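You operate a simulated robot arm through the tools that you are given. There is no shell and no other tool. Be economical: measure what you need, move in short steps, check, and stop when the job is done.

You are at the controls of a simulated robot arm. One attempt, no reset.

TASK
Tip the RED beads into the drawer with the white knob and shut it.
Fine: all of them; jar back.

Only the result counts: the job must be done as asked and must still hold three seconds after the hand-in. Knocking over, shifting, dropping, spilling or breaking anything else fails it.

THE ROBOT
A 7-joint arm with a two-finger parallel gripper, fixed in place. Base frame: the origin is at the foot of the arm, x ahead of it, y to its left, z up; the work surface is at about z = 72. Readings come in cm, rad, newtons and seconds.
With the tool pointing down near the work surface it reaches from about 30 to 74 cm from the base axis. Its first joint turns from -2.007 to 2.007 rad. Payload 3.91 kg.
Tool frame: the origin (TCP) lies between the finger pads and is the grasp point; the fingertips stand 3 cm ahead of it; z points along the fingers, y is the line along which they close. Largest opening 11 cm; finger width 2, thickness 1; the body of the gripper, 4.8 by 11.2 cm, starts 5.5 cm behind the TCP.
Orientation is that of the tool frame in the base frame, as a unit quaternion [w, x, y, z]. With the fingers straight down and closing along the base's y, the tool's x points along the base's -x, its y along +y and its z along -z.

THE INTERFACE
- The arm moves only by the tool step_arm. Its argument "moves" is a list of rows, each an object (a shift or turn left out is 0, a gripper value left out holds the last) with "dp": the shift along the tool's x, y, z in cm, a list of three; "rot": the turn, a rotation vector about the tool's x, y, z in rad, a list of three; "gripper": the closure, from 0 (fully open) to 1 (shut). In form: [{"dp": [dx, dy, dz], "rot": [rx, ry, rz], "gripper": gripper}, ...]. A call has 1 to 12 rows; each row is the pose to reach, as a shift and turn from the pose commanded when the call began, along the tool's axes at that moment. Each row takes 0.2 s and may step no farther than 5 cm and 0.15 rad from the row before; otherwise, or with a gripper value out of range, the whole call is refused. Where a pose cannot be reached the arm comes as near as it can. A force on the tool above 40 N (or 10 N above the force at the start of the call, whichever is more), or a blocked arm, ends the call early, and 0.2 s more pass. The fingers move at their own pace (about 10.8 cm/s each) and stop on an object; they squeeze with about 24 N. The grip force told is the motor's: it shows also when the fingers shut on nothing. Time passes only in rows, and 0.2 s behind the last, so rows that repeat a pose let the fingers close. The reply holds the time, the measured pose of the TCP, the force on the tool along the base axes, the opening and the grip force, in the units named above and with some noise.
- Cameras (640 x 400 px; columns grow to the right, rows downward): "scene" is fixed at [40.03, 65.04, 143.64]; the picture's right is [-0.92, -0.39, 0.00], its down [-0.27, 0.64, -0.72] and it looks along [0.28, -0.67, -0.69] (base axes); focal length 344 px, centre (320, 200). "wrist" rides on the gripper at [-3.6, 0, -5.7] in the tool frame; the picture's right is [0.00, -1.00, 0.00], its down [0.97, 0.00, -0.24] and it looks along [0.24, 0.00, 0.97] (tool axes); focal length 218 px, centre (320, 200).
- get_image(camera): a new picture of that camera. No time passes.
- lift_body(by): slides the trunk up (or, below 0, down) by that many cm; the arm rides with it, the base frame stays. It gives what a move gives, with no picture.
- probe_pixels(camera, pixels): for up to 12 pixels [column, row] of the newest picture of that camera ("zoom" is the newest enlarged one), the place [x, y, z] in the base frame of the surface seen there, good to about 0.2 cm. No time passes.
- zoom(camera, box): a new picture of the part [left, top, right, bottom] of that camera's present view, enlarged. No time passes.
- hand_in(): hands the job in; it is judged then, once.

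Go step by step. Measure first, check grasps and placings, and put right what went wrong. The budget is 80 turns and 54 pictures, counting those below and the enlarged ones. Unless the task says otherwise, let go and move clear before handing in, and close with one line.

The tools are called after "Call:" as name(argument=value, ...) on one line, values as JSON. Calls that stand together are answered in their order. step_arm: Moves the arm, as the interface text tells. Its arguments: {"type":"object","properties":{"moves":{"type":"array"}},"required":["moves"]} The other tools are called the same way: lift_body (by) slides the trunk up or down; get_image (camera) takes a picture; probe_pixels (camera, pixels) gives the place of the surface under pixels of a picture; zoom (camera, box) takes an enlarged picture of a part of a camera's view; hand_in () hands the job in.

At the start:

```text
t: 0.0
tcp_pos: [64.64, -9.1, 100.75]
tool_rot: [0.0, 0.0, 1.0, -0.001]
contact_force: [0.2, -0.3, -0.3]
gripper_width: 11.04
grasp_force: 0.1
trunk travel left (down, up): [-72.5, 26.5]
```

scene: 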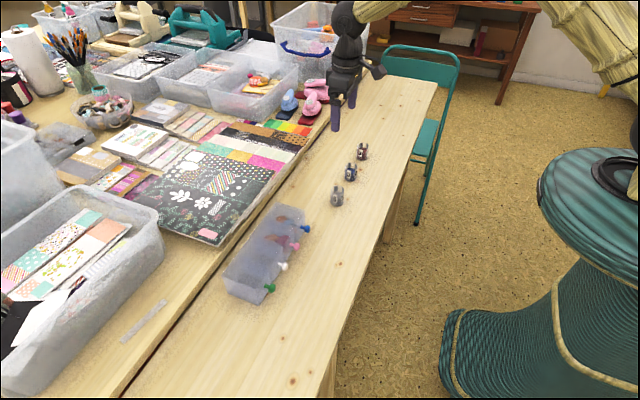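
wrist: 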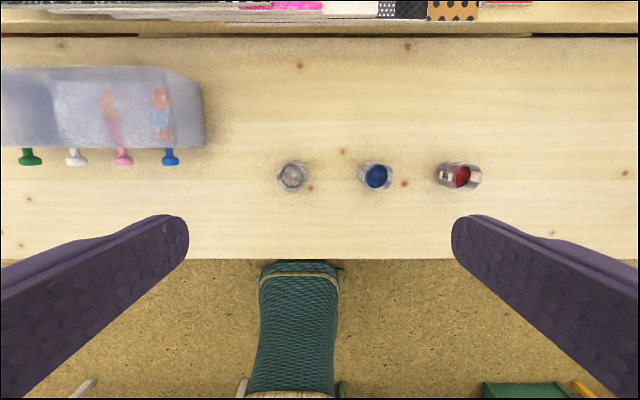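

The wrist picture shows a drawer block with green, white, pink and blue knobs (30,157)-(170,157), and three small jars, with the red beads in the one near (460,175). I'll zoom in for detail and probe.

Call:
zoom(camera="wrist", box=[260, 140, 500, 290])

Call:
zoom(camera="scene", box=[210, 130, 390, 310])

Call:
probe_pixels(camera="wrist", pixels=[[293, 176], [376, 176], [445, 175], [462, 177], [478, 178], [75, 160], [123, 160], [30, 160], [170, 160], [100, 110], [320, 220], [195, 130]])

```text
2.67 times, centred on (380, 215) of wrist
```

zoom: 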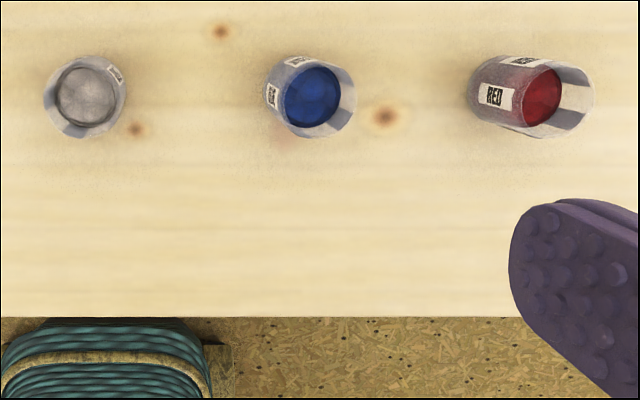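

```text
2.22 times, centred on (300, 220) of scene
```

zoom: 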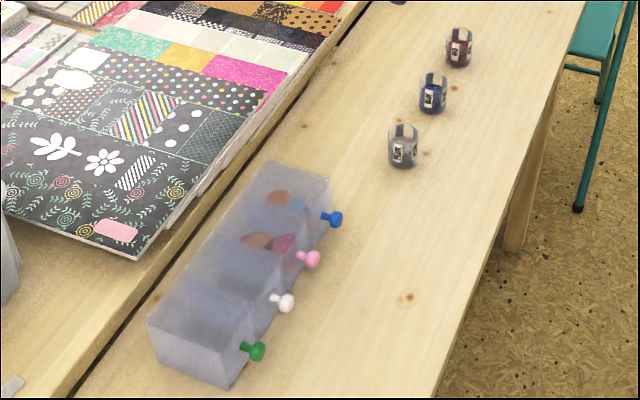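

```text
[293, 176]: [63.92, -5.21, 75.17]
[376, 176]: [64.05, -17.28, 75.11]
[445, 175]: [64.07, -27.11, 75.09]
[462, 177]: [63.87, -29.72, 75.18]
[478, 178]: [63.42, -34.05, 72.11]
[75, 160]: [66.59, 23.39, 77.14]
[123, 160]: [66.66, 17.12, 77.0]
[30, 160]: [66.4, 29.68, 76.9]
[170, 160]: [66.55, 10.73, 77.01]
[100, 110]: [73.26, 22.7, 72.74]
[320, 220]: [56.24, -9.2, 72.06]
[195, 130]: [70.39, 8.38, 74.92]
```

The red jar stands near (64,-28.5), and the white knob is near (66.6,23.4,77). I'll move over the white knob to look closer.

Call:
step_arm(moves=[{"dp": [0.6, 4.06, 0.6]}, {"dp": [1.2, 8.12, 1.2]}, {"dp": [1.8, 12.2, 1.8]}, {"dp": [2.4, 16.25, 2.4]}, {"dp": [3.0, 20.3, 3.0]}, {"dp": [3.6, 24.4, 3.6]}, {"dp": [4.2, 28.4, 4.2]}, {"dp": [4.6, 32.5, 5.0]}, {"dp": [4.6, 32.5, 5.0]}])

Call:
get_image(camera="wrist")

```text
t: 2.0
tcp_pos: [60.3, 23.54, 95.72]
tool_rot: [0.0, 0.0, 1.0, 0.001]
contact_force: [-0.4, -0.3, 0.4]
gripper_width: 11.0
grasp_force: 0.2
trunk travel left (down, up): [-72.5, 26.5]
```

```text
49 pictures are left
```

wrist: 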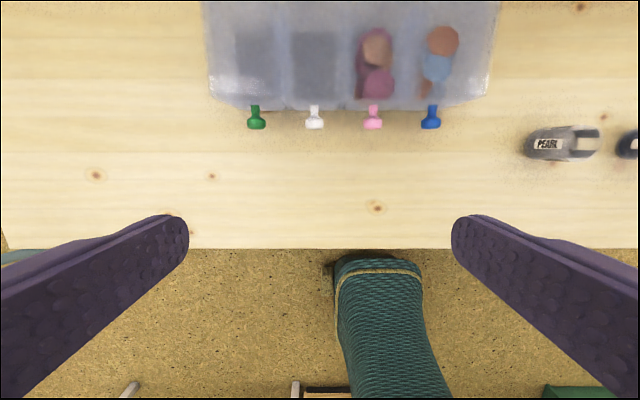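

White knob at (314,118); its drawer looks empty and the pink and blue ones hold things. I'll zoom and probe the block.

Call:
zoom(camera="wrist", box=[200, 0, 500, 188])

Call:
probe_pixels(camera="wrist", pixels=[[314, 110], [314, 124], [307, 122], [323, 122], [255, 120], [372, 120], [315, 98], [315, 60], [315, 20], [290, 60], [344, 60], [320, 246]])

Call:
probe_pixels(camera="scene", pixels=[[340, 200], [283, 265], [255, 240], [290, 208], [224, 275], [262, 290], [338, 188]])

```text
2.13 times, centred on (350, 94) of wrist
```

zoom: 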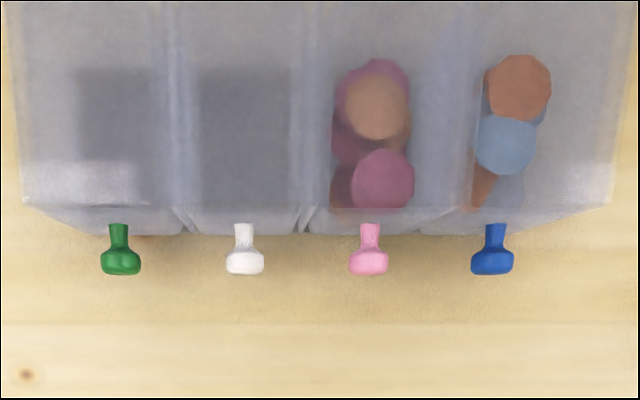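

```text
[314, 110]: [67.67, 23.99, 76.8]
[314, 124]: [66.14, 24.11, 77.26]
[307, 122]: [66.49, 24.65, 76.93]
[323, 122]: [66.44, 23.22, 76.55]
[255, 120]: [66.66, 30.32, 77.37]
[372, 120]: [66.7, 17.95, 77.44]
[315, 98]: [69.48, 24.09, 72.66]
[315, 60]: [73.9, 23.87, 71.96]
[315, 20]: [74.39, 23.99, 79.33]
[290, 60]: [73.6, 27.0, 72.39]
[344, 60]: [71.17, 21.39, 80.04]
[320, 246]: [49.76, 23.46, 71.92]
```

```text
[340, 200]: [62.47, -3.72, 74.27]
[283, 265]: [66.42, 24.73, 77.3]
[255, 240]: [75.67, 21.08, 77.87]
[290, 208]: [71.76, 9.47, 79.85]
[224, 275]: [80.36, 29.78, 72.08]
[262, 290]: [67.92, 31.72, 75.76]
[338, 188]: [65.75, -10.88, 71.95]
```

The white knob's centre is about (66.8,23.9,76.5), and the cabinet face is at x≈68.6 with its top at z≈80. I'll partly close the gripper and come down above the knob.

Call:
step_arm(moves=[{"dp": [-2.2, 0.1, 3.5], "gripper": 0.6}, {"dp": [-4.4, 0.2, 7]}, {"dp": [-6.5, 0.36, 10.5]}, {"dp": [-6.5, 0.36, 13.5]}, {"dp": [-6.5, 0.36, 13.5]}])

Call:
get_image(camera="wrist")

```text
t: 3.2
tcp_pos: [66.75, 23.95, 82.32]
tool_rot: [0.001, -0.001, 1.0, 0.0]
contact_force: [1.2, -0.7, -0.3]
gripper_width: 4.4
grasp_force: 0.0
trunk travel left (down, up): [-72.5, 26.5]
```

```text
47 pictures are left
```

wrist: 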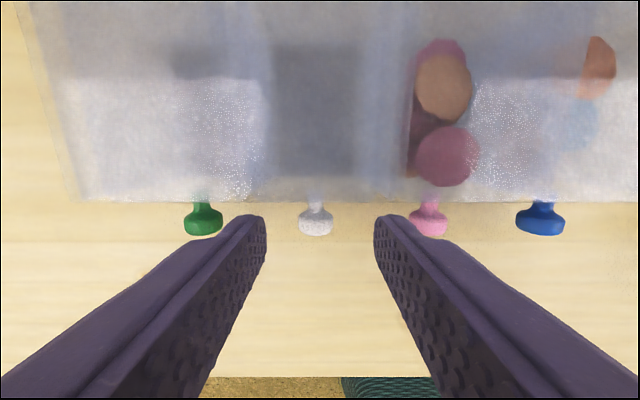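

The knob (316,220) is centred between the fingers. I'll narrow a little, descend and grip.

Call:
step_arm(moves=[{"dp": [0, 0.05, 0], "gripper": 0.68}, {"dp": [0, 0.05, 3]}, {"dp": [0, 0.05, 5.8]}, {"dp": [0, 0.05, 5.8], "gripper": 1}, {"dp": [0, 0.05, 5.8]}, {"dp": [0, 0.05, 5.8]}])

```text
t: 4.6
tcp_pos: [66.5, 24.09, 76.43]
tool_rot: [0.0, 0.001, 1.0, 0.0]
contact_force: [-2.3, 5.0, -0.4]
gripper_width: 1.88
grasp_force: 23.7
trunk travel left (down, up): [-72.5, 26.5]
```

The grip holds at 1.88 cm with 23.7 N. I'll pull the drawer out along -x.

Call:
step_arm(moves=[{"dp": [1.5, 0.05, 5.8]}, {"dp": [3, 0.05, 5.8]}, {"dp": [4.5, 0.05, 5.8]}, {"dp": [6, 0.05, 5.8]}, {"dp": [6, 0.05, 5.8]}])

Call:
get_image(camera="wrist")

Call:
zoom(camera="scene", box=[210, 180, 370, 320])

```text
refused: row 1 steps farther than a row can; nothing moved
```

```text
46 pictures are left
```

wrist: 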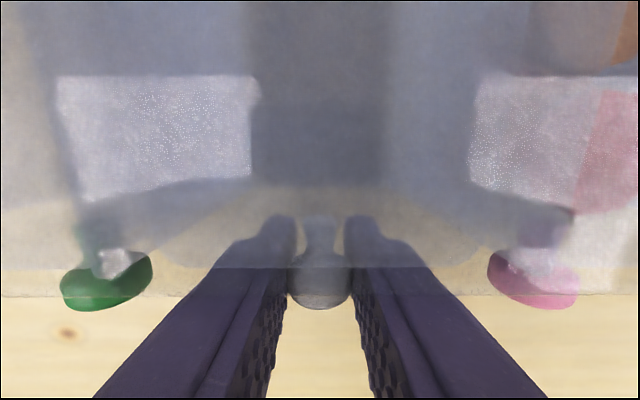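

```text
2.86 times, centred on (290, 250) of scene
```

zoom: 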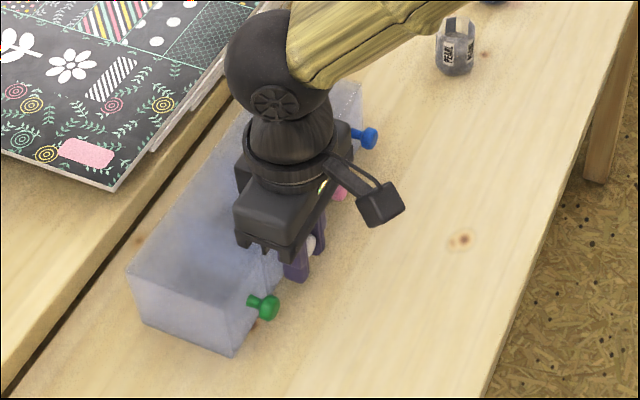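

The offsets start from the present pose, so I'll pull again with the right values.

Call:
step_arm(moves=[{"dp": [1.5, 0, 0]}, {"dp": [3, 0, 0]}, {"dp": [4.5, 0, 0]}, {"dp": [6, 0, 0]}, {"dp": [6, 0, 0]}])

Call:
get_image(camera="wrist")

Call:
zoom(camera="scene", box=[210, 180, 370, 320])

Call:
probe_pixels(camera="zoom", pixels=[[380, 205]])

```text
t: 5.8
tcp_pos: [60.45, 23.86, 76.45]
tool_rot: [-0.001, -0.001, 1.0, 0.001]
contact_force: [-0.8, 1.2, 0.0]
gripper_width: 1.92
grasp_force: 24.2
trunk travel left (down, up): [-72.5, 26.5]
```

```text
44 pictures are left
```

wrist: 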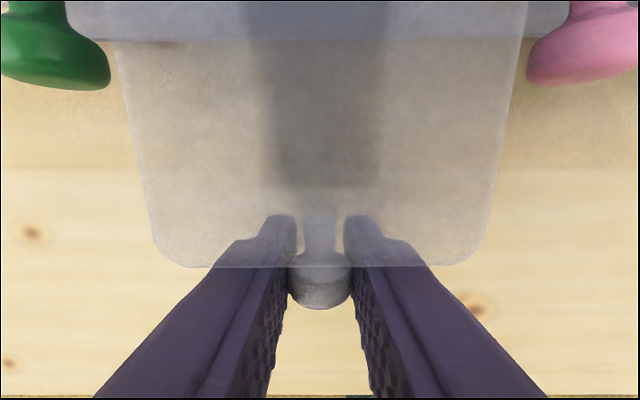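

```text
2.86 times, centred on (290, 250) of scene
```

zoom: 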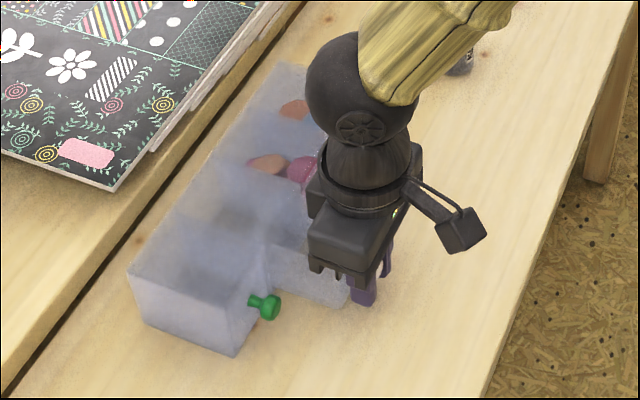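

```text
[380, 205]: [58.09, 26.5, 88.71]
```

The drawer is out 6 cm. I'll pull 1 cm more, release gently, and lift to look.

Call:
step_arm(moves=[{"dp": [1, 0, 0]}, {"dp": [1, 0, 0]}, {"dp": [1, 0, 0], "gripper": 0.66}, {"dp": [1, 0, 0]}, {"dp": [1, 0, -4]}, {"dp": [1, 0, -8]}, {"dp": [1, 0, -12]}, {"dp": [1, 0, -16]}, {"dp": [1, 0, -18]}])

Call:
get_image(camera="wrist")

Call:
zoom(camera="scene", box=[250, 120, 450, 300])

```text
t: 7.8
tcp_pos: [59.37, 23.96, 94.37]
tool_rot: [-0.001, -0.001, 1.0, 0.0]
contact_force: [-0.5, 0.0, 1.1]
gripper_width: 3.75
grasp_force: 0.0
trunk travel left (down, up): [-72.5, 26.5]
```

```text
42 pictures are left
```

wrist: 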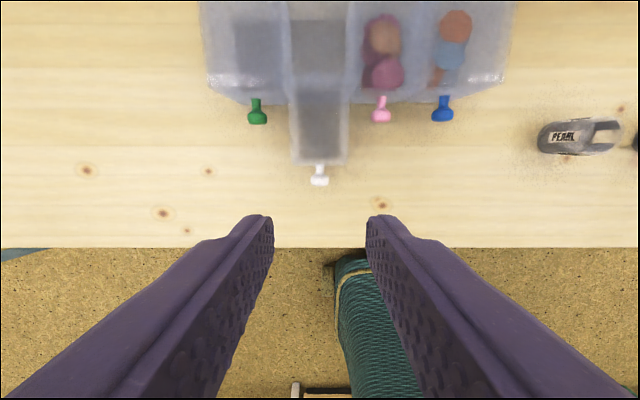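

```text
2.22 times, centred on (350, 210) of scene
```

zoom: 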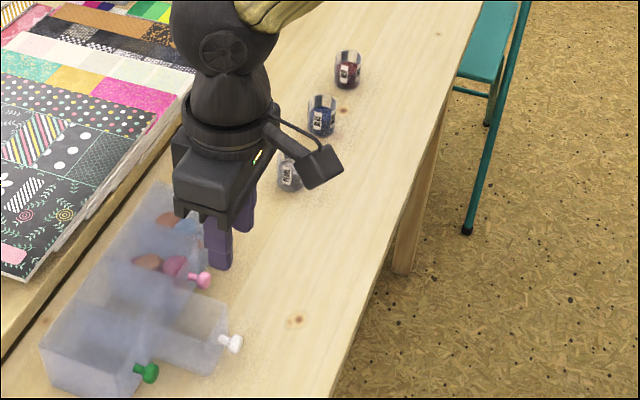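

Call:
zoom(camera="wrist", box=[250, 60, 400, 200])

Call:
probe_pixels(camera="wrist", pixels=[[292, 155], [346, 155], [320, 164], [292, 120], [346, 120], [320, 180], [320, 130], [300, 155], [340, 155], [320, 110]])

Call:
probe_pixels(camera="zoom", pixels=[[320, 200]])

```text
2.86 times, centred on (325, 130) of wrist
```

zoom: 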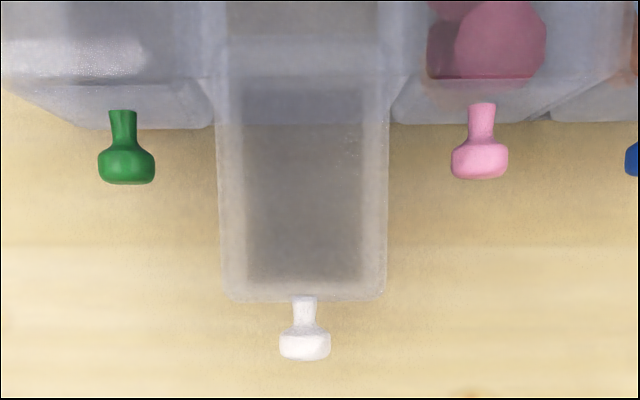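

```text
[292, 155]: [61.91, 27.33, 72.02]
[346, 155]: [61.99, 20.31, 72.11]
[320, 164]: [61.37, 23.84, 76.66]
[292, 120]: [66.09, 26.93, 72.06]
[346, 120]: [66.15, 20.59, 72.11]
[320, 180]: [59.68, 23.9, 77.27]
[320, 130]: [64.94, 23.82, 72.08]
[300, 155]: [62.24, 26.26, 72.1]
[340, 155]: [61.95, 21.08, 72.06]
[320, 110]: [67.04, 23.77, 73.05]
```

```text
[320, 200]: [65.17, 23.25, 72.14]
```

The drawer interior is about x 62.3–68.4, y 21.4–26.3. Next I'll move over to view the red jar.

Call:
step_arm(moves=[{"dp": [0.1, -4.7, 0]}, {"dp": [0.2, -9.4, 0]}, {"dp": [0.3, -14.1, 0]}, {"dp": [0.4, -18.8, 0]}, {"dp": [0.5, -23.5, 0]}, {"dp": [0.6, -28.2, 0]}, {"dp": [0.7, -32.9, 0]}, {"dp": [0.8, -37.6, 0]}, {"dp": [0.9, -42.3, 0]}, {"dp": [1, -47, 0]}, {"dp": [1, -51.5, 1]}, {"dp": [1, -52.5, 4], "gripper": 0}])

Call:
get_image(camera="wrist")

Call:
zoom(camera="scene", box=[300, 130, 400, 220])

```text
t: 10.4
tcp_pos: [58.79, -28.62, 90.45]
tool_rot: [0.0, 0.0, 1.0, -0.001]
contact_force: [-0.1, -1.3, 0.2]
gripper_width: 10.98
grasp_force: 0.0
trunk travel left (down, up): [-72.5, 26.5]
```

```text
39 pictures are left
```

wrist: 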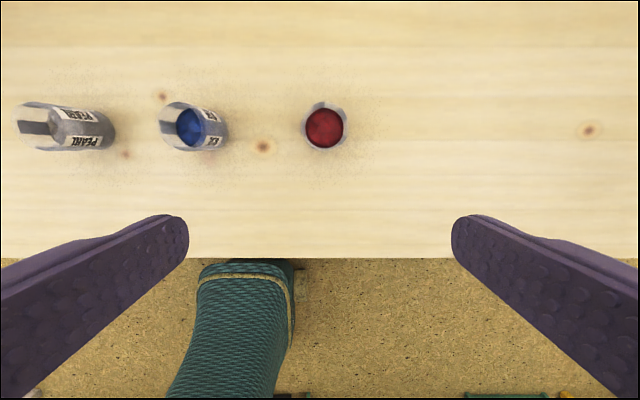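

```text
4.44 times, centred on (350, 175) of scene
```

zoom: 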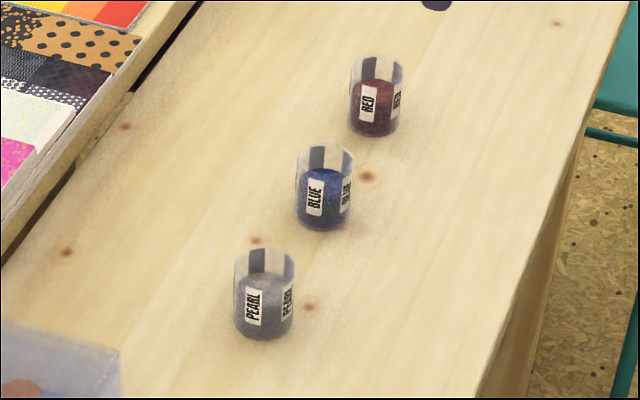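

These are plain open cylinders with labels. I'll measure the red jar around (325,127).

Call:
zoom(camera="wrist", box=[280, 90, 370, 165])

Call:
probe_pixels(camera="wrist", pixels=[[325, 127], [308, 130], [343, 130], [325, 145], [325, 108], [303, 130], [348, 130], [325, 150]])

Call:
probe_pixels(camera="scene", pixels=[[358, 152], [362, 159], [356, 143], [366, 144], [361, 160], [365, 152]])

```text
5.33 times, centred on (325, 128) of wrist
```

zoom: 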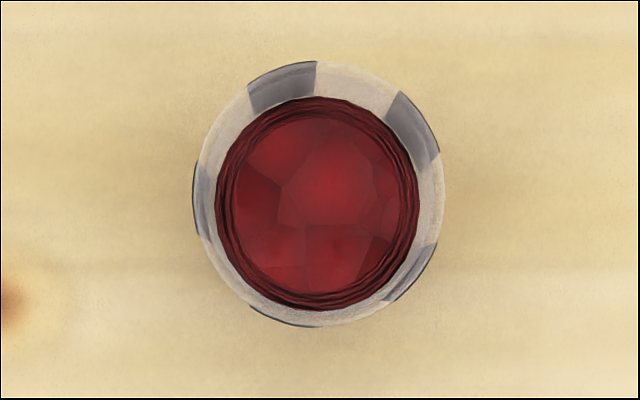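

```text
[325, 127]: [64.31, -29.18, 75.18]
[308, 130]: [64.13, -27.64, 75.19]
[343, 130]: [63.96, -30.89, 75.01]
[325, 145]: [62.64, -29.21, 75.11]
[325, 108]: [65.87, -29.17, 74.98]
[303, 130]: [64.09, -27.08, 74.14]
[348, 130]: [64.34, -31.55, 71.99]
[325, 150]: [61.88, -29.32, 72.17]
```

```text
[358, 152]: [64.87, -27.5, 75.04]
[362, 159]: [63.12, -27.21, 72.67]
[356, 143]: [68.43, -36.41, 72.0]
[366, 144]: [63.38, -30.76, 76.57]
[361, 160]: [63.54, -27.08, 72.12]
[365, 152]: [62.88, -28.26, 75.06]
```

The red jar's centre is (64.2,-29.2), about 4 cm wide, rim at about z 77. Before planning a side grasp I need the geometry of the bracket sticking out of the gripper.

Call:
zoom(camera="scene", box=[300, 0, 480, 160])

```text
2.50 times, centred on (390, 80) of scene
```

zoom: 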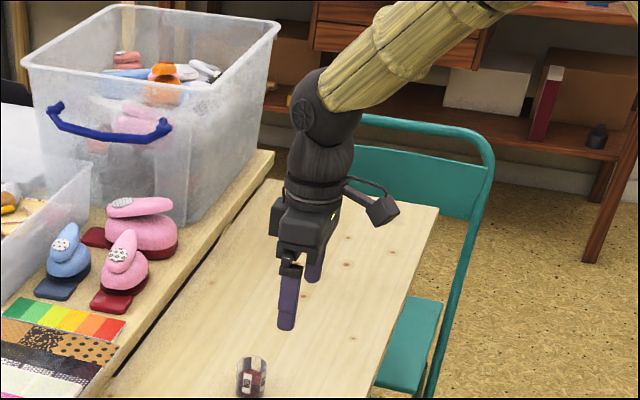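

Call:
probe_pixels(camera="zoom", pixels=[[382, 212], [395, 212], [352, 190], [377, 222], [320, 195], [320, 110], [310, 215], [287, 320], [290, 240], [370, 205]])

```text
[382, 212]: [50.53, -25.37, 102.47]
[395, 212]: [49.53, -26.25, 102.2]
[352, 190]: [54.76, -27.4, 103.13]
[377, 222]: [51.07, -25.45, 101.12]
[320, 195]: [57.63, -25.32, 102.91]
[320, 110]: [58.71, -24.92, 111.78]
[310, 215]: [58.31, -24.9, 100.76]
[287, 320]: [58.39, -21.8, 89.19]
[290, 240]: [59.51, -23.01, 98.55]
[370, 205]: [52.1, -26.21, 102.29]
```

The bracket reaches 9.5 cm along tool +x, 10–13 cm behind the TCP. For a side grasp it has to point up, so I'll roll the tool 180° first and test the range.

Call:
step_arm(moves=[{"rot": [0, 0, 0.15]}, {"rot": [0, 0, 0.3]}, {"rot": [0, 0, 0.45]}, {"rot": [0, 0, 0.6]}, {"rot": [0, 0, 0.75]}, {"rot": [0, 0, 0.9]}, {"rot": [0, 0, 1.05]}, {"rot": [0, 0, 1.2]}, {"rot": [0, 0, 1.35]}, {"rot": [0, 0, 1.5]}, {"rot": [0, 0, 1.5708]}])

```text
t: 12.8
tcp_pos: [58.37, -28.58, 90.35]
tool_rot: [0.001, 0.708, 0.707, 0.0]
contact_force: [0.1, 0.5, -0.5]
gripper_width: 11.04
grasp_force: 0.1
trunk travel left (down, up): [-72.5, 26.5]
```

Call:
step_arm(moves=[{"rot": [0, 0, 0.15]}, {"rot": [0, 0, 0.3]}, {"rot": [0, 0, 0.45]}, {"rot": [0, 0, 0.6]}, {"rot": [0, 0, 0.75]}, {"rot": [0, 0, 0.9]}, {"rot": [0, 0, 1.05]}, {"rot": [0, 0, 1.2]}, {"rot": [0, 0, 1.35]}, {"rot": [0, 0, 1.5]}, {"rot": [0, 0, 1.5708]}])

```text
t: 15.2
tcp_pos: [58.6, -28.49, 90.37]
tool_rot: [0.0, 1.0, -0.002, -0.001]
contact_force: [0.5, 0.3, 0.5]
gripper_width: 11.01
grasp_force: 0.1
trunk travel left (down, up): [-72.5, 26.5]
```

The flip worked. Now I'll pitch the tool toward horizontal (75°), backing off along -x.

Call:
step_arm(moves=[{"dp": [-0.7, 0.1, 0], "rot": [0, 0.146, 0]}, {"dp": [-1.4, 0.1, 0], "rot": [0, 0.292, 0]}, {"dp": [-2.1, 0.2, 0], "rot": [0, 0.438, 0]}, {"dp": [-2.8, 0.3, 0], "rot": [0, 0.584, 0]}, {"dp": [-3.5, 0.4, 0], "rot": [0, 0.73, 0]}, {"dp": [-4.2, 0.5, 0], "rot": [0, 0.876, 0]}, {"dp": [-4.9, 0.6, 0], "rot": [0, 1.022, 0]}, {"dp": [-5.6, 0.7, 0], "rot": [0, 1.168, 0]}, {"dp": [-6.6, 0.7, 0], "rot": [0, 1.31, 0]}, {"dp": [-6.6, 0.7, 0], "rot": [0, 1.31, 0]}])

Call:
get_image(camera="scene")

```text
t: 17.4
tcp_pos: [51.89, -29.15, 90.41]
tool_rot: [0.0, 0.792, 0.001, 0.61]
contact_force: [-0.8, -0.1, 0.3]
gripper_width: 11.02
grasp_force: 0.1
trunk travel left (down, up): [-72.5, 26.5]
```

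```text
35 pictures are left
```

scene: 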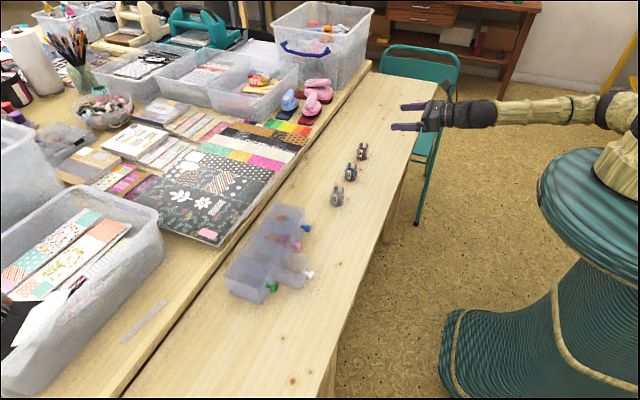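

The arm holds this pose well. I'll lower the trunk 15.4 cm so the tool comes to z≈75, still in front of the jar, with the fingers narrowed.

Call:
step_arm(moves=[{"gripper": 0.36}, {"gripper": 0.36}])

Call:
lift_body(by=-12)

Call:
get_image(camera="scene")

```text
t: 18.0
tcp_pos: [51.9, -29.3, 90.37]
tool_rot: [0.001, 0.793, 0.0, 0.61]
contact_force: [0.7, -0.9, -0.8]
gripper_width: 7.03
grasp_force: 0.0
trunk travel left (down, up): [-72.5, 26.5]
```

```text
t: 19.5
tcp_pos: [51.95, -29.23, 78.48]
tool_rot: [0.0, 0.793, 0.0, 0.61]
contact_force: [-0.7, -0.3, -0.1]
gripper_width: 7.03
grasp_force: 0.1
trunk travel left (down, up): [-60.5, 38.5]
```

```text
34 pictures are left
```

scene: 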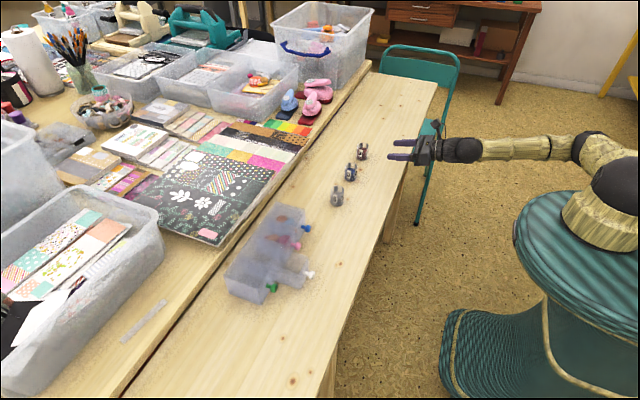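

Clear so far. I'll lower the last 3.5 cm and approach part of the way, then check with the wrist camera.

Call:
lift_body(by=-3.5)

Call:
step_arm(moves=[{"dp": [0.52, 0, 1.93]}, {"dp": [1.03, 0, 3.86]}, {"dp": [1.4, 0, 5.3]}, {"dp": [1.4, 0, 5.3]}])

Call:
get_image(camera="wrist")

Call:
zoom(camera="scene", box=[310, 110, 470, 210])

```text
t: 20.3
tcp_pos: [51.92, -29.16, 74.99]
tool_rot: [0.0, 0.793, 0.001, 0.609]
contact_force: [0.9, -0.9, 0.2]
gripper_width: 7.04
grasp_force: 0.0
trunk travel left (down, up): [-57.0, 42.0]
```

```text
t: 21.3
tcp_pos: [57.41, -29.23, 74.96]
tool_rot: [0.0, 0.793, 0.001, 0.609]
contact_force: [-1.1, -0.4, 1.0]
gripper_width: 7.02
grasp_force: 0.1
trunk travel left (down, up): [-57.0, 42.0]
```

```text
33 pictures are left
```

wrist: 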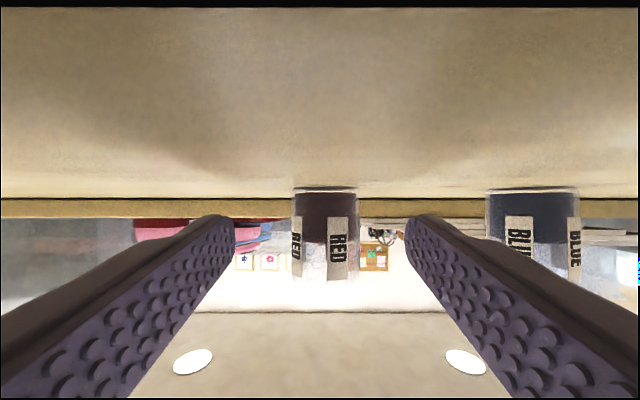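

```text
4.00 times, centred on (390, 160) of scene
```

zoom: 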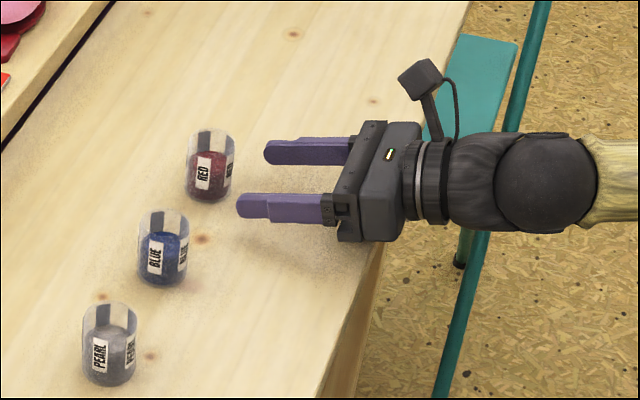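

The jar is centred between the fingers (col ~325). I'll advance 6.6 cm level and close.

Call:
step_arm(moves=[{"dp": [0.43, 0, 1.6]}, {"dp": [0.85, 0, 3.19]}, {"dp": [1.28, 0, 4.8]}, {"dp": [1.7, 0, 6.38]}, {"dp": [1.7, 0, 6.38]}, {"dp": [1.7, 0, 6.38], "gripper": 0.55}, {"dp": [1.7, 0, 6.38], "gripper": 1}, {"dp": [1.7, 0, 6.38]}, {"dp": [1.7, 0, 6.38]}])

Call:
zoom(camera="scene", box=[310, 110, 470, 210])

```text
t: 23.3
tcp_pos: [64.05, -29.25, 74.95]
tool_rot: [0.0, 0.793, 0.0, 0.609]
contact_force: [0.0, -0.7, -0.4]
gripper_width: 3.82
grasp_force: 24.1
trunk travel left (down, up): [-57.0, 42.0]
```

```text
4.00 times, centred on (390, 160) of scene
```

zoom: 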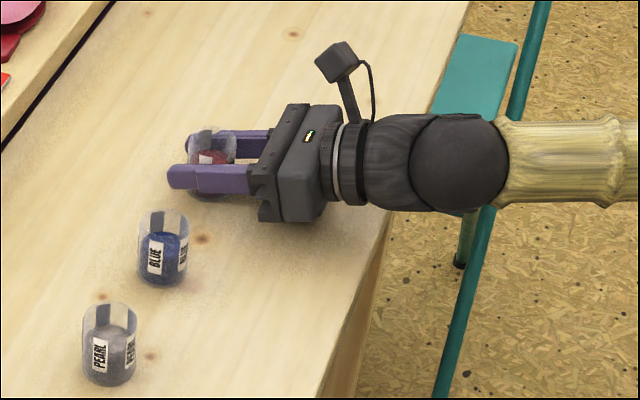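

The jar is gripped (3.82 cm, 24 N) at TCP (64.05,-29.25,74.95), which I'll use to put it back. Lifting with the trunk.

Call:
lift_body(by=3)

Call:
lift_body(by=12.5)

Call:
zoom(camera="scene", box=[310, 90, 470, 190])

```text
t: 24.0
tcp_pos: [64.02, -29.45, 78.11]
tool_rot: [0.001, 0.792, -0.001, 0.61]
contact_force: [-2.9, 0.2, 7.9]
gripper_width: 3.7
grasp_force: 24.3
trunk travel left (down, up): [-60.0, 39.0]
```

```text
t: 25.6
tcp_pos: [63.94, -29.31, 90.32]
tool_rot: [0.0, 0.794, 0.001, 0.608]
contact_force: [-0.6, 0.0, -0.6]
gripper_width: 3.71
grasp_force: 24.0
trunk travel left (down, up): [-72.5, 26.5]
```

```text
4.00 times, centred on (390, 140) of scene
```

zoom: 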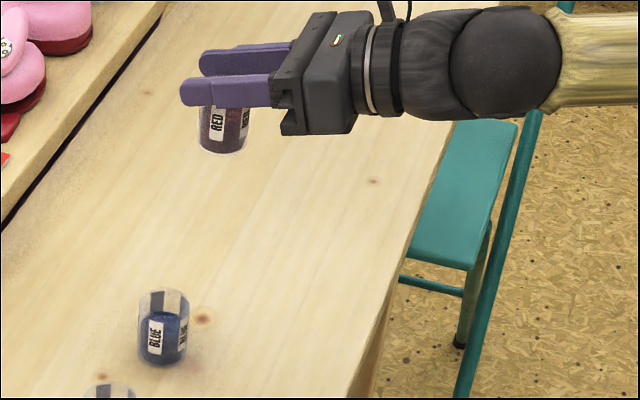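

The jar seems to hang lower in the grip than before, and the width went from 3.82 to 3.70. I'll check how it sits before moving.

Call:
get_image(camera="wrist")

Call:
zoom(camera="scene", box=[350, 100, 390, 140])

Call:
probe_pixels(camera="zoom", pixels=[[200, 320], [210, 330], [250, 150], [200, 120], [250, 250], [250, 300], [200, 340], [200, 360], [150, 220], [300, 240]])

```text
29 pictures are left
```

wrist: 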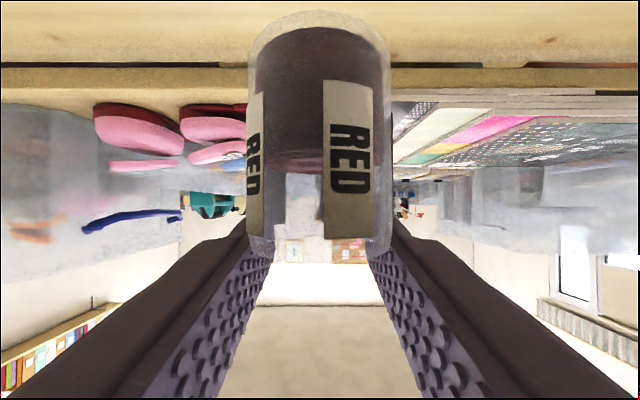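

```text
10.00 times, centred on (370, 120) of scene
```

zoom: 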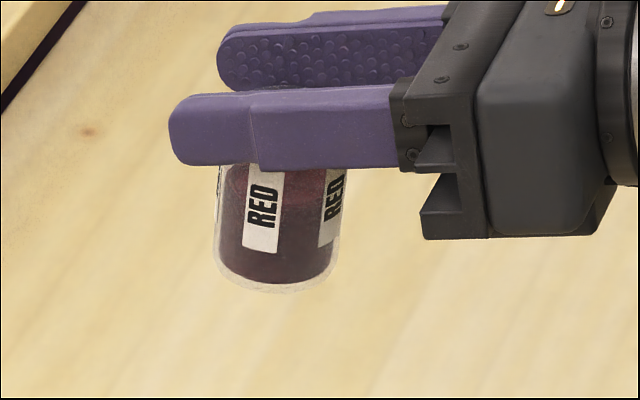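

```text
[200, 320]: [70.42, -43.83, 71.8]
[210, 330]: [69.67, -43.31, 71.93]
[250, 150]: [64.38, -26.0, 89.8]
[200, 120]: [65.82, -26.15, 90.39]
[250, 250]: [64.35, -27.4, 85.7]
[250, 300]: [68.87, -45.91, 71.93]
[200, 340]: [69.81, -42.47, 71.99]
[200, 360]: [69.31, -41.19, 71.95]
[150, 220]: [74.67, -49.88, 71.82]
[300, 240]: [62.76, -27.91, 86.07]
```

The jar slipped about 2 cm down in the grip: its base is near z 85.0 with the TCP at 90.3. I'll zoom to see where the rim is.

Call:
zoom(camera="wrist", box=[220, 180, 420, 305])

```text
3.20 times, centred on (320, 242) of wrist
```

zoom: 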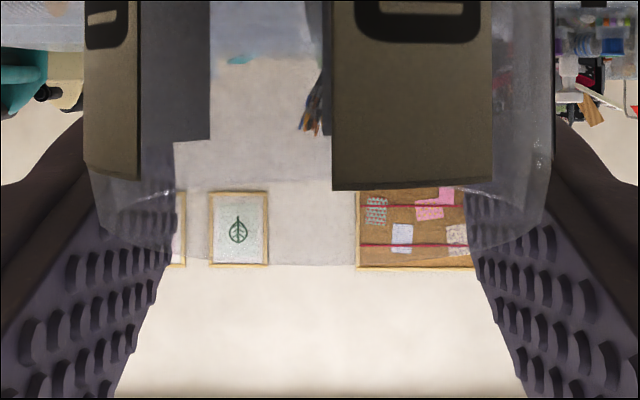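

The rim is about 0.9 cm below the TCP, so the grip is marginal. I'll set it down gently where it stood and regrip lower.

Call:
step_arm(moves=[{"dp": [-0.39, 0, 0.1]}, {"dp": [-1.16, 0, 0.31]}, {"dp": [-2.13, 0, 0.57]}, {"dp": [-3.19, 0, 0.85]}, {"dp": [-4.35, 0, 1.16]}, {"dp": [-5.51, 0, 1.47]}, {"dp": [-6.67, 0, 1.78]}, {"dp": [-7.82, 0, 2.09]}, {"dp": [-8.98, 0, 2.4]}, {"dp": [-10.0, 0, 2.68]}, {"dp": [-10.9, 0, 2.91]}, {"dp": [-11.4, 0, 3.05]}])

Call:
zoom(camera="scene", box=[338, 125, 402, 165])

```text
t: 27.9
tcp_pos: [64.2, -34.66, 85.41]
tool_rot: [0.062, 0.786, 0.042, 0.614]
contact_force: [0.6, -0.3, -0.5]
gripper_width: 3.71
grasp_force: 23.8
trunk travel left (down, up): [-72.5, 26.5]
stopped in row 11: the arm was blocked; the commanded pose is now the measured one
```

```text
10.00 times, centred on (370, 145) of scene
```

zoom: 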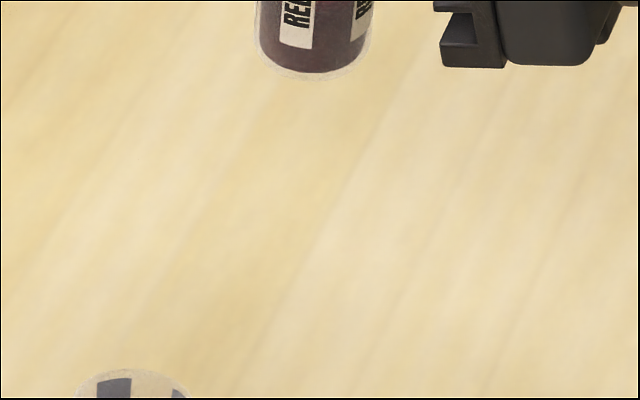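

The arm hit a limit at this trunk height and drifted to y=-34.7 with a slight roll. I'll gently return to the known good pose, then lower with the trunk.

Call:
step_arm(moves=[{"dp": [0.1, -0.1, -0.03], "rot": [0.001, 0, 0.003]}, {"dp": [0.37, -0.38, -0.11], "rot": [0.004, -0.001, 0.011]}, {"dp": [0.84, -0.85, -0.25], "rot": [0.008, -0.003, 0.026]}, {"dp": [1.4, -1.42, -0.41], "rot": [0.014, -0.005, 0.043]}, {"dp": [1.96, -1.99, -0.58], "rot": [0.02, -0.007, 0.06]}, {"dp": [2.52, -2.55, -0.74], "rot": [0.025, -0.009, 0.077]}, {"dp": [3.08, -3.12, -0.9], "rot": [0.031, -0.011, 0.094]}, {"dp": [3.64, -3.69, -1.07], "rot": [0.037, -0.012, 0.111]}, {"dp": [4.16, -4.21, -1.22], "rot": [0.042, -0.014, 0.126]}, {"dp": [4.5, -4.56, -1.32], "rot": [0.045, -0.015, 0.137]}, {"dp": [4.67, -4.73, -1.37], "rot": [0.047, -0.016, 0.142]}])

Call:
zoom(camera="scene", box=[338, 100, 402, 140])

```text
t: 30.3
tcp_pos: [63.97, -28.91, 89.44]
tool_rot: [-0.002, 0.794, -0.001, 0.608]
contact_force: [-0.6, -0.2, -0.2]
gripper_width: 3.72
grasp_force: 24.4
trunk travel left (down, up): [-72.5, 26.5]
```

```text
10.00 times, centred on (370, 120) of scene
```

zoom: 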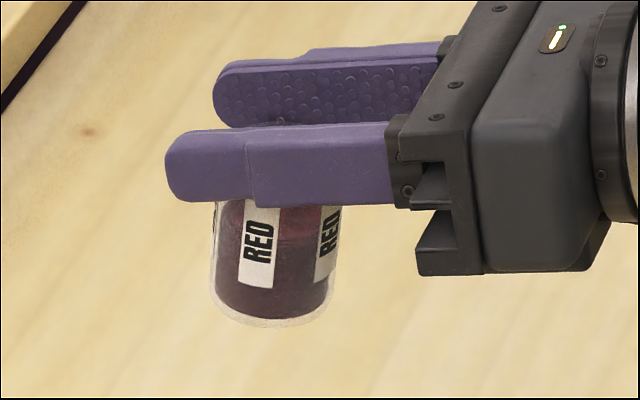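

The jar is steady in the grip. I'll lower the trunk 11.8 cm, which brings its base just to the table.

Call:
lift_body(by=-11.8)

Call:
zoom(camera="scene", box=[328, 120, 392, 160])

Call:
probe_pixels(camera="zoom", pixels=[[365, 280], [360, 220], [400, 200], [365, 330]])

```text
t: 31.8
tcp_pos: [63.97, -28.89, 77.78]
tool_rot: [-0.001, 0.793, -0.001, 0.61]
contact_force: [4.2, -1.1, 16.0]
gripper_width: 3.74
grasp_force: 24.2
trunk travel left (down, up): [-60.7, 38.3]
```

```text
10.00 times, centred on (360, 140) of scene
```

zoom: 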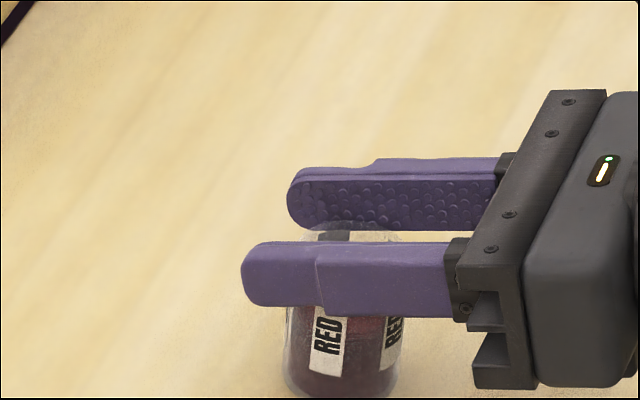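

```text
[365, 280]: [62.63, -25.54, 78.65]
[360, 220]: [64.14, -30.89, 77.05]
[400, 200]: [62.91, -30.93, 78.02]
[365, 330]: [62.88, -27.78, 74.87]
```

The jar stands on the table (16 N up-force). I'll open the fingers, lower 3.2 cm, and regrip around mid-height.

Call:
step_arm(moves=[{"gripper": 0.6}, {"gripper": 0.45}, {"gripper": 0.45}])

Call:
get_image(camera="wrist")

```text
t: 32.6
tcp_pos: [64.01, -29.0, 77.54]
tool_rot: [-0.002, 0.794, -0.001, 0.608]
contact_force: [0.4, 1.0, -0.3]
gripper_width: 6.05
grasp_force: 0.0
trunk travel left (down, up): [-60.7, 38.3]
```

```text
23 pictures are left
```

wrist: 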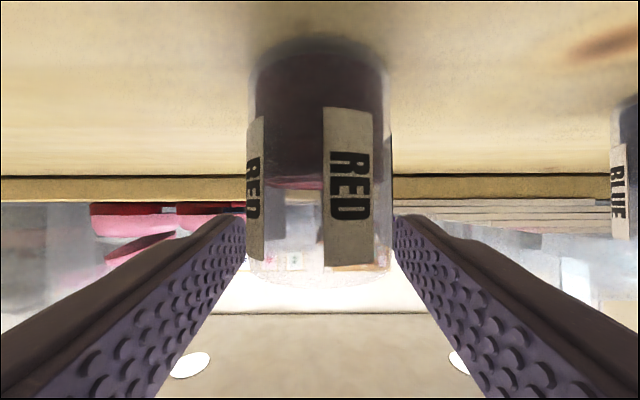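

The jar stands upright and centred (col 320). Lowering and regripping.

Call:
lift_body(by=-2.9)

Call:
step_arm(moves=[{"gripper": 0.55}, {"gripper": 0.65}, {"gripper": 1}, {"gripper": 1}, {"gripper": 1}, {"gripper": 1}])

Call:
zoom(camera="scene", box=[328, 130, 392, 170])

```text
t: 33.3
tcp_pos: [64.05, -28.93, 74.76]
tool_rot: [0.0, 0.793, -0.001, 0.609]
contact_force: [-2.5, -2.3, 10.7]
gripper_width: 6.04
grasp_force: 0.1
trunk travel left (down, up): [-57.8, 41.2]
```

```text
t: 34.7
tcp_pos: [63.89, -28.97, 74.81]
tool_rot: [-0.001, 0.793, -0.001, 0.61]
contact_force: [3.0, -2.2, 21.9]
gripper_width: 3.82
grasp_force: 23.6
trunk travel left (down, up): [-57.8, 41.2]
```

```text
10.00 times, centred on (360, 150) of scene
```

zoom: 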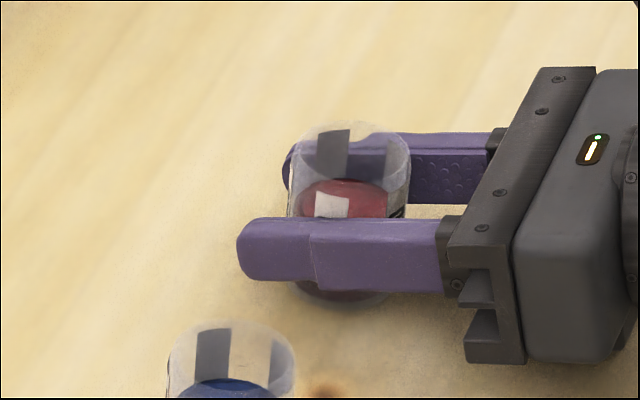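

The fingers hold mid-jar but brush the table (about 20 N up-force). I'll lift slowly with the arm, not the trunk.

Call:
step_arm(moves=[{"dp": [0.15, 0, -0.04]}, {"dp": [0.39, 0, -0.1]}, {"dp": [0.77, 0, -0.21]}, {"dp": [1.26, 0, -0.34]}, {"dp": [1.84, 0, -0.49]}, {"dp": [2.42, 0, -0.65]}, {"dp": [3.0, 0, -0.8]}, {"dp": [3.4, 0, -0.9]}, {"dp": [3.6, 0, -0.96]}, {"dp": [3.6, 0, -0.96]}])

Call:
zoom(camera="scene", box=[328, 115, 408, 165])

```text
t: 36.9
tcp_pos: [64.03, -28.85, 78.39]
tool_rot: [-0.003, 0.794, 0.0, 0.608]
contact_force: [-0.2, 1.1, -0.2]
gripper_width: 3.81
grasp_force: 24.4
trunk travel left (down, up): [-57.8, 41.2]
```

```text
8.00 times, centred on (368, 140) of scene
```

zoom: 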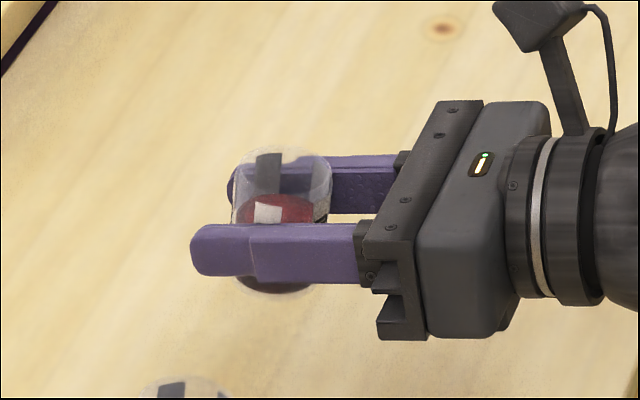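

No slip this time. I'll continue up another 9.6 cm slowly.

Call:
step_arm(moves=[{"dp": [0.25, 0, -0.07]}, {"dp": [0.75, 0, -0.2]}, {"dp": [1.6, 0, -0.43]}, {"dp": [2.6, 0, -0.7]}, {"dp": [3.6, 0, -0.96]}, {"dp": [4.6, 0, -1.23]}, {"dp": [5.6, 0, -1.5]}, {"dp": [6.6, 0, -1.77]}, {"dp": [7.6, 0, -2.03]}, {"dp": [8.5, 0, -2.28]}, {"dp": [9.1, 0, -2.44]}, {"dp": [9.27, 0, -2.48]}])

```text
t: 39.5
tcp_pos: [64.12, -28.94, 88.05]
tool_rot: [-0.002, 0.794, -0.002, 0.608]
contact_force: [0.2, -0.1, -0.7]
gripper_width: 3.81
grasp_force: 24.1
trunk travel left (down, up): [-57.8, 41.2]
```

Stable at z 88. Now I'll carry it level toward the drawer side (+y).

Call:
step_arm(moves=[{"dp": [0, -0.4, 0]}, {"dp": [0, -1.3, 0]}, {"dp": [0, -2.8, 0]}, {"dp": [0, -5, 0]}, {"dp": [0, -7.8, 0]}, {"dp": [0, -10.8, 0]}, {"dp": [0, -13.8, 0]}, {"dp": [0, -16.8, 0]}, {"dp": [0, -19.6, 0]}, {"dp": [0, -22, 0]}, {"dp": [0, -23.8, 0]}, {"dp": [0, -24.8, 0]}])

Call:
step_arm(moves=[{"dp": [0, -0.4, 0]}, {"dp": [0, -1.3, 0]}, {"dp": [0, -2.8, 0]}, {"dp": [0, -5, 0]}, {"dp": [0, -7.8, 0]}, {"dp": [0, -10.8, 0]}, {"dp": [0, -13.8, 0]}, {"dp": [0, -16.8, 0]}, {"dp": [0, -19.6, 0]}, {"dp": [0, -22, 0]}, {"dp": [0, -23.8, 0]}, {"dp": [0, -24.8, 0]}])

Call:
get_image(camera="scene")

```text
t: 42.1
tcp_pos: [64.08, -4.23, 87.92]
tool_rot: [-0.001, 0.795, -0.002, 0.607]
contact_force: [0.1, 0.4, -0.6]
gripper_width: 3.83
grasp_force: 23.9
trunk travel left (down, up): [-57.8, 41.2]
```

```text
t: 44.7
tcp_pos: [64.03, 20.55, 88.11]
tool_rot: [-0.001, 0.794, -0.003, 0.608]
contact_force: [0.4, -0.4, -0.8]
gripper_width: 3.8
grasp_force: 24.2
trunk travel left (down, up): [-57.8, 41.2]
```

```text
20 pictures are left
```

scene: 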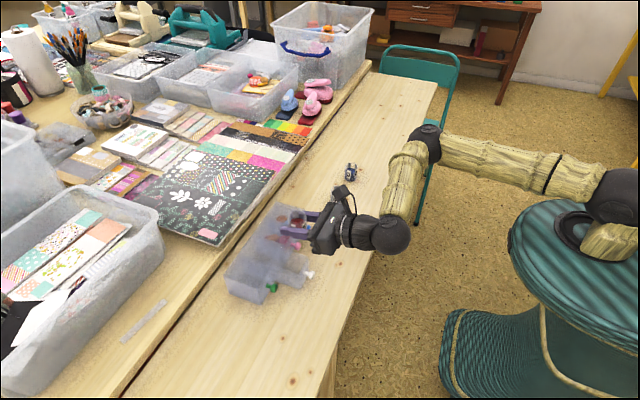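

The jar is beside the drawer at z 88, and the forearm is clear. I'll level the tool and move to the pouring start at (65.2,21.3,85.5).

Call:
step_arm(moves=[{"dp": [-0.2, -0.1, 0.2], "rot": [0, 0.03, 0]}, {"dp": [-0.6, -0.2, 0.5], "rot": [0, 0.08, 0]}, {"dp": [-1.1, -0.4, 0.9], "rot": [0, 0.14, 0]}, {"dp": [-1.6, -0.6, 1.4], "rot": [0, 0.2, 0]}, {"dp": [-2.0, -0.7, 1.7], "rot": [0, 0.24, 0]}, {"dp": [-2.2, -0.75, 1.83], "rot": [0, 0.26, 0]}, {"dp": [-2.2, -0.75, 1.83], "rot": [0, 0.26, 0]}])

Call:
zoom(camera="scene", box=[210, 150, 390, 310])

```text
t: 46.3
tcp_pos: [65.32, 21.24, 85.71]
tool_rot: [0.0, 0.708, -0.002, 0.706]
contact_force: [-1.1, -0.2, -0.8]
gripper_width: 3.83
grasp_force: 24.7
trunk travel left (down, up): [-57.8, 41.2]
```

```text
2.50 times, centred on (300, 230) of scene
```

zoom: 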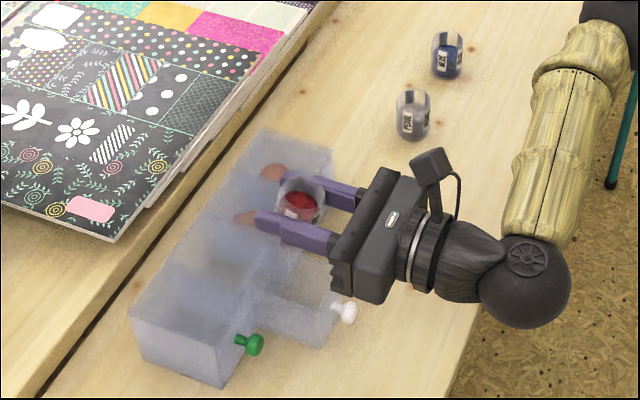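

Everything is lined up: the red beads at (300,200) in the zoom, with the drawer beside them toward +y. I'll start rolling so the mouth turns to +y.

Call:
step_arm(moves=[{"dp": [0, 0.1, 0], "rot": [0, 0, -0.1]}, {"dp": [0, 0.2, 0], "rot": [0, 0, -0.24]}, {"dp": [0, 0.3, 0], "rot": [0, 0, -0.38]}, {"dp": [0, 0.4, 0], "rot": [0, 0, -0.5]}, {"dp": [0, 0.5, 0], "rot": [0, 0, -0.6]}, {"dp": [0, 0.5, 0], "rot": [0, 0, -0.68]}, {"dp": [0, 0.5, 0], "rot": [0, 0, -0.76]}, {"dp": [0, 0.5, 0], "rot": [0, 0, -0.84]}, {"dp": [0, 0.5, 0], "rot": [0, 0, -0.9]}])

Call:
zoom(camera="scene", box=[230, 190, 350, 300])

```text
t: 48.3
tcp_pos: [65.33, 20.91, 85.54]
tool_rot: [0.305, 0.639, 0.307, 0.636]
contact_force: [-0.2, -0.7, 0.0]
gripper_width: 3.81
grasp_force: 23.8
trunk travel left (down, up): [-57.8, 41.2]
```

```text
3.64 times, centred on (290, 245) of scene
```

zoom: 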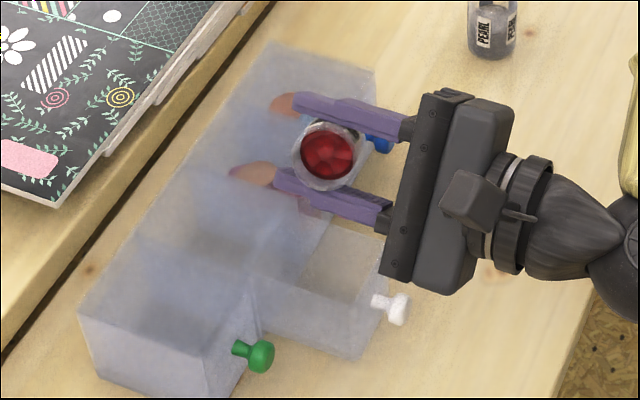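

The mouth leans toward the drawer with nothing out yet. Continuing slowly to about 90°.

Call:
step_arm(moves=[{"rot": [0, 0, -0.08]}, {"rot": [0, 0, -0.16]}, {"rot": [0, 0, -0.24]}, {"rot": [0, 0, -0.31]}, {"dp": [0.04, -0.03, 0], "rot": [0, 0, -0.38]}, {"dp": [0.12, -0.1, 0], "rot": [0, 0, -0.45]}, {"dp": [0.2, -0.16, 0], "rot": [0, 0, -0.52]}, {"dp": [0.27, -0.22, 0], "rot": [0, 0, -0.6]}, {"dp": [0.35, -0.28, 0], "rot": [0, 0, -0.67]}])

Call:
zoom(camera="scene", box=[230, 190, 350, 300])

```text
t: 50.3
tcp_pos: [65.3, 21.37, 85.56]
tool_rot: [0.497, 0.502, 0.5, 0.5]
contact_force: [-0.7, 0.5, -1.4]
gripper_width: 3.79
grasp_force: 23.3
trunk travel left (down, up): [-57.8, 41.2]
```

```text
3.64 times, centred on (290, 245) of scene
```

zoom: 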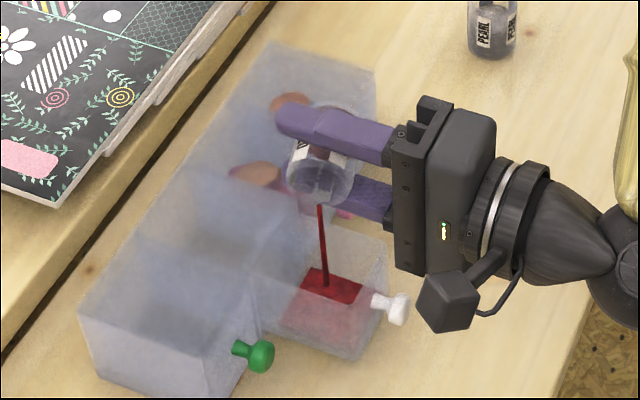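

Beads stream straight into the white-knob drawer at (325,285). I'll continue rolling to about 140° to empty the jar.

Call:
step_arm(moves=[{"rot": [0, 0, 0]}, {"dp": [0.1, 0, 0], "rot": [0, 0, -0.08]}, {"dp": [0.25, 0, 0], "rot": [0, 0, -0.18]}, {"dp": [0.4, 0, 0], "rot": [0, 0, -0.3]}, {"dp": [0.6, 0, 0], "rot": [0, 0, -0.42]}, {"dp": [0.75, 0, 0], "rot": [0, 0, -0.54]}, {"dp": [0.85, 0, 0], "rot": [0, 0, -0.66]}, {"dp": [1.0, 0, 0], "rot": [0, 0, -0.78]}, {"dp": [1.0, 0, 0], "rot": [0, 0, -0.88]}, {"dp": [1.0, 0, 0], "rot": [0, 0, -0.88]}, {"dp": [1.0, 0, 0], "rot": [0, 0, -0.88]}, {"dp": [1.0, 0, 0], "rot": [0, 0, -0.88]}])

Call:
zoom(camera="scene", box=[230, 190, 350, 300])

```text
t: 52.9
tcp_pos: [65.27, 22.17, 85.63]
tool_rot: [0.664, 0.241, 0.666, 0.24]
contact_force: [-0.4, 1.1, -0.1]
gripper_width: 3.82
grasp_force: 24.2
trunk travel left (down, up): [-57.8, 41.2]
```

```text
3.64 times, centred on (290, 245) of scene
```

zoom: 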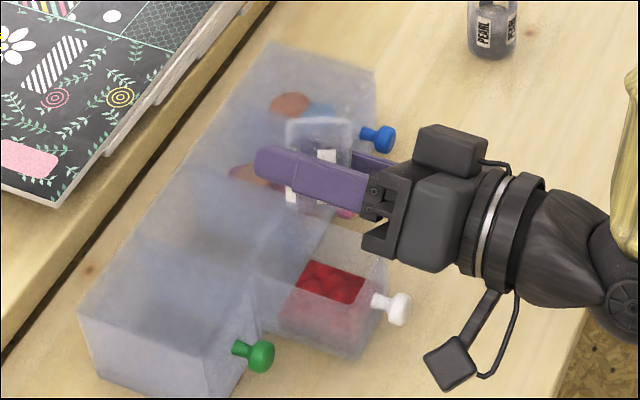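

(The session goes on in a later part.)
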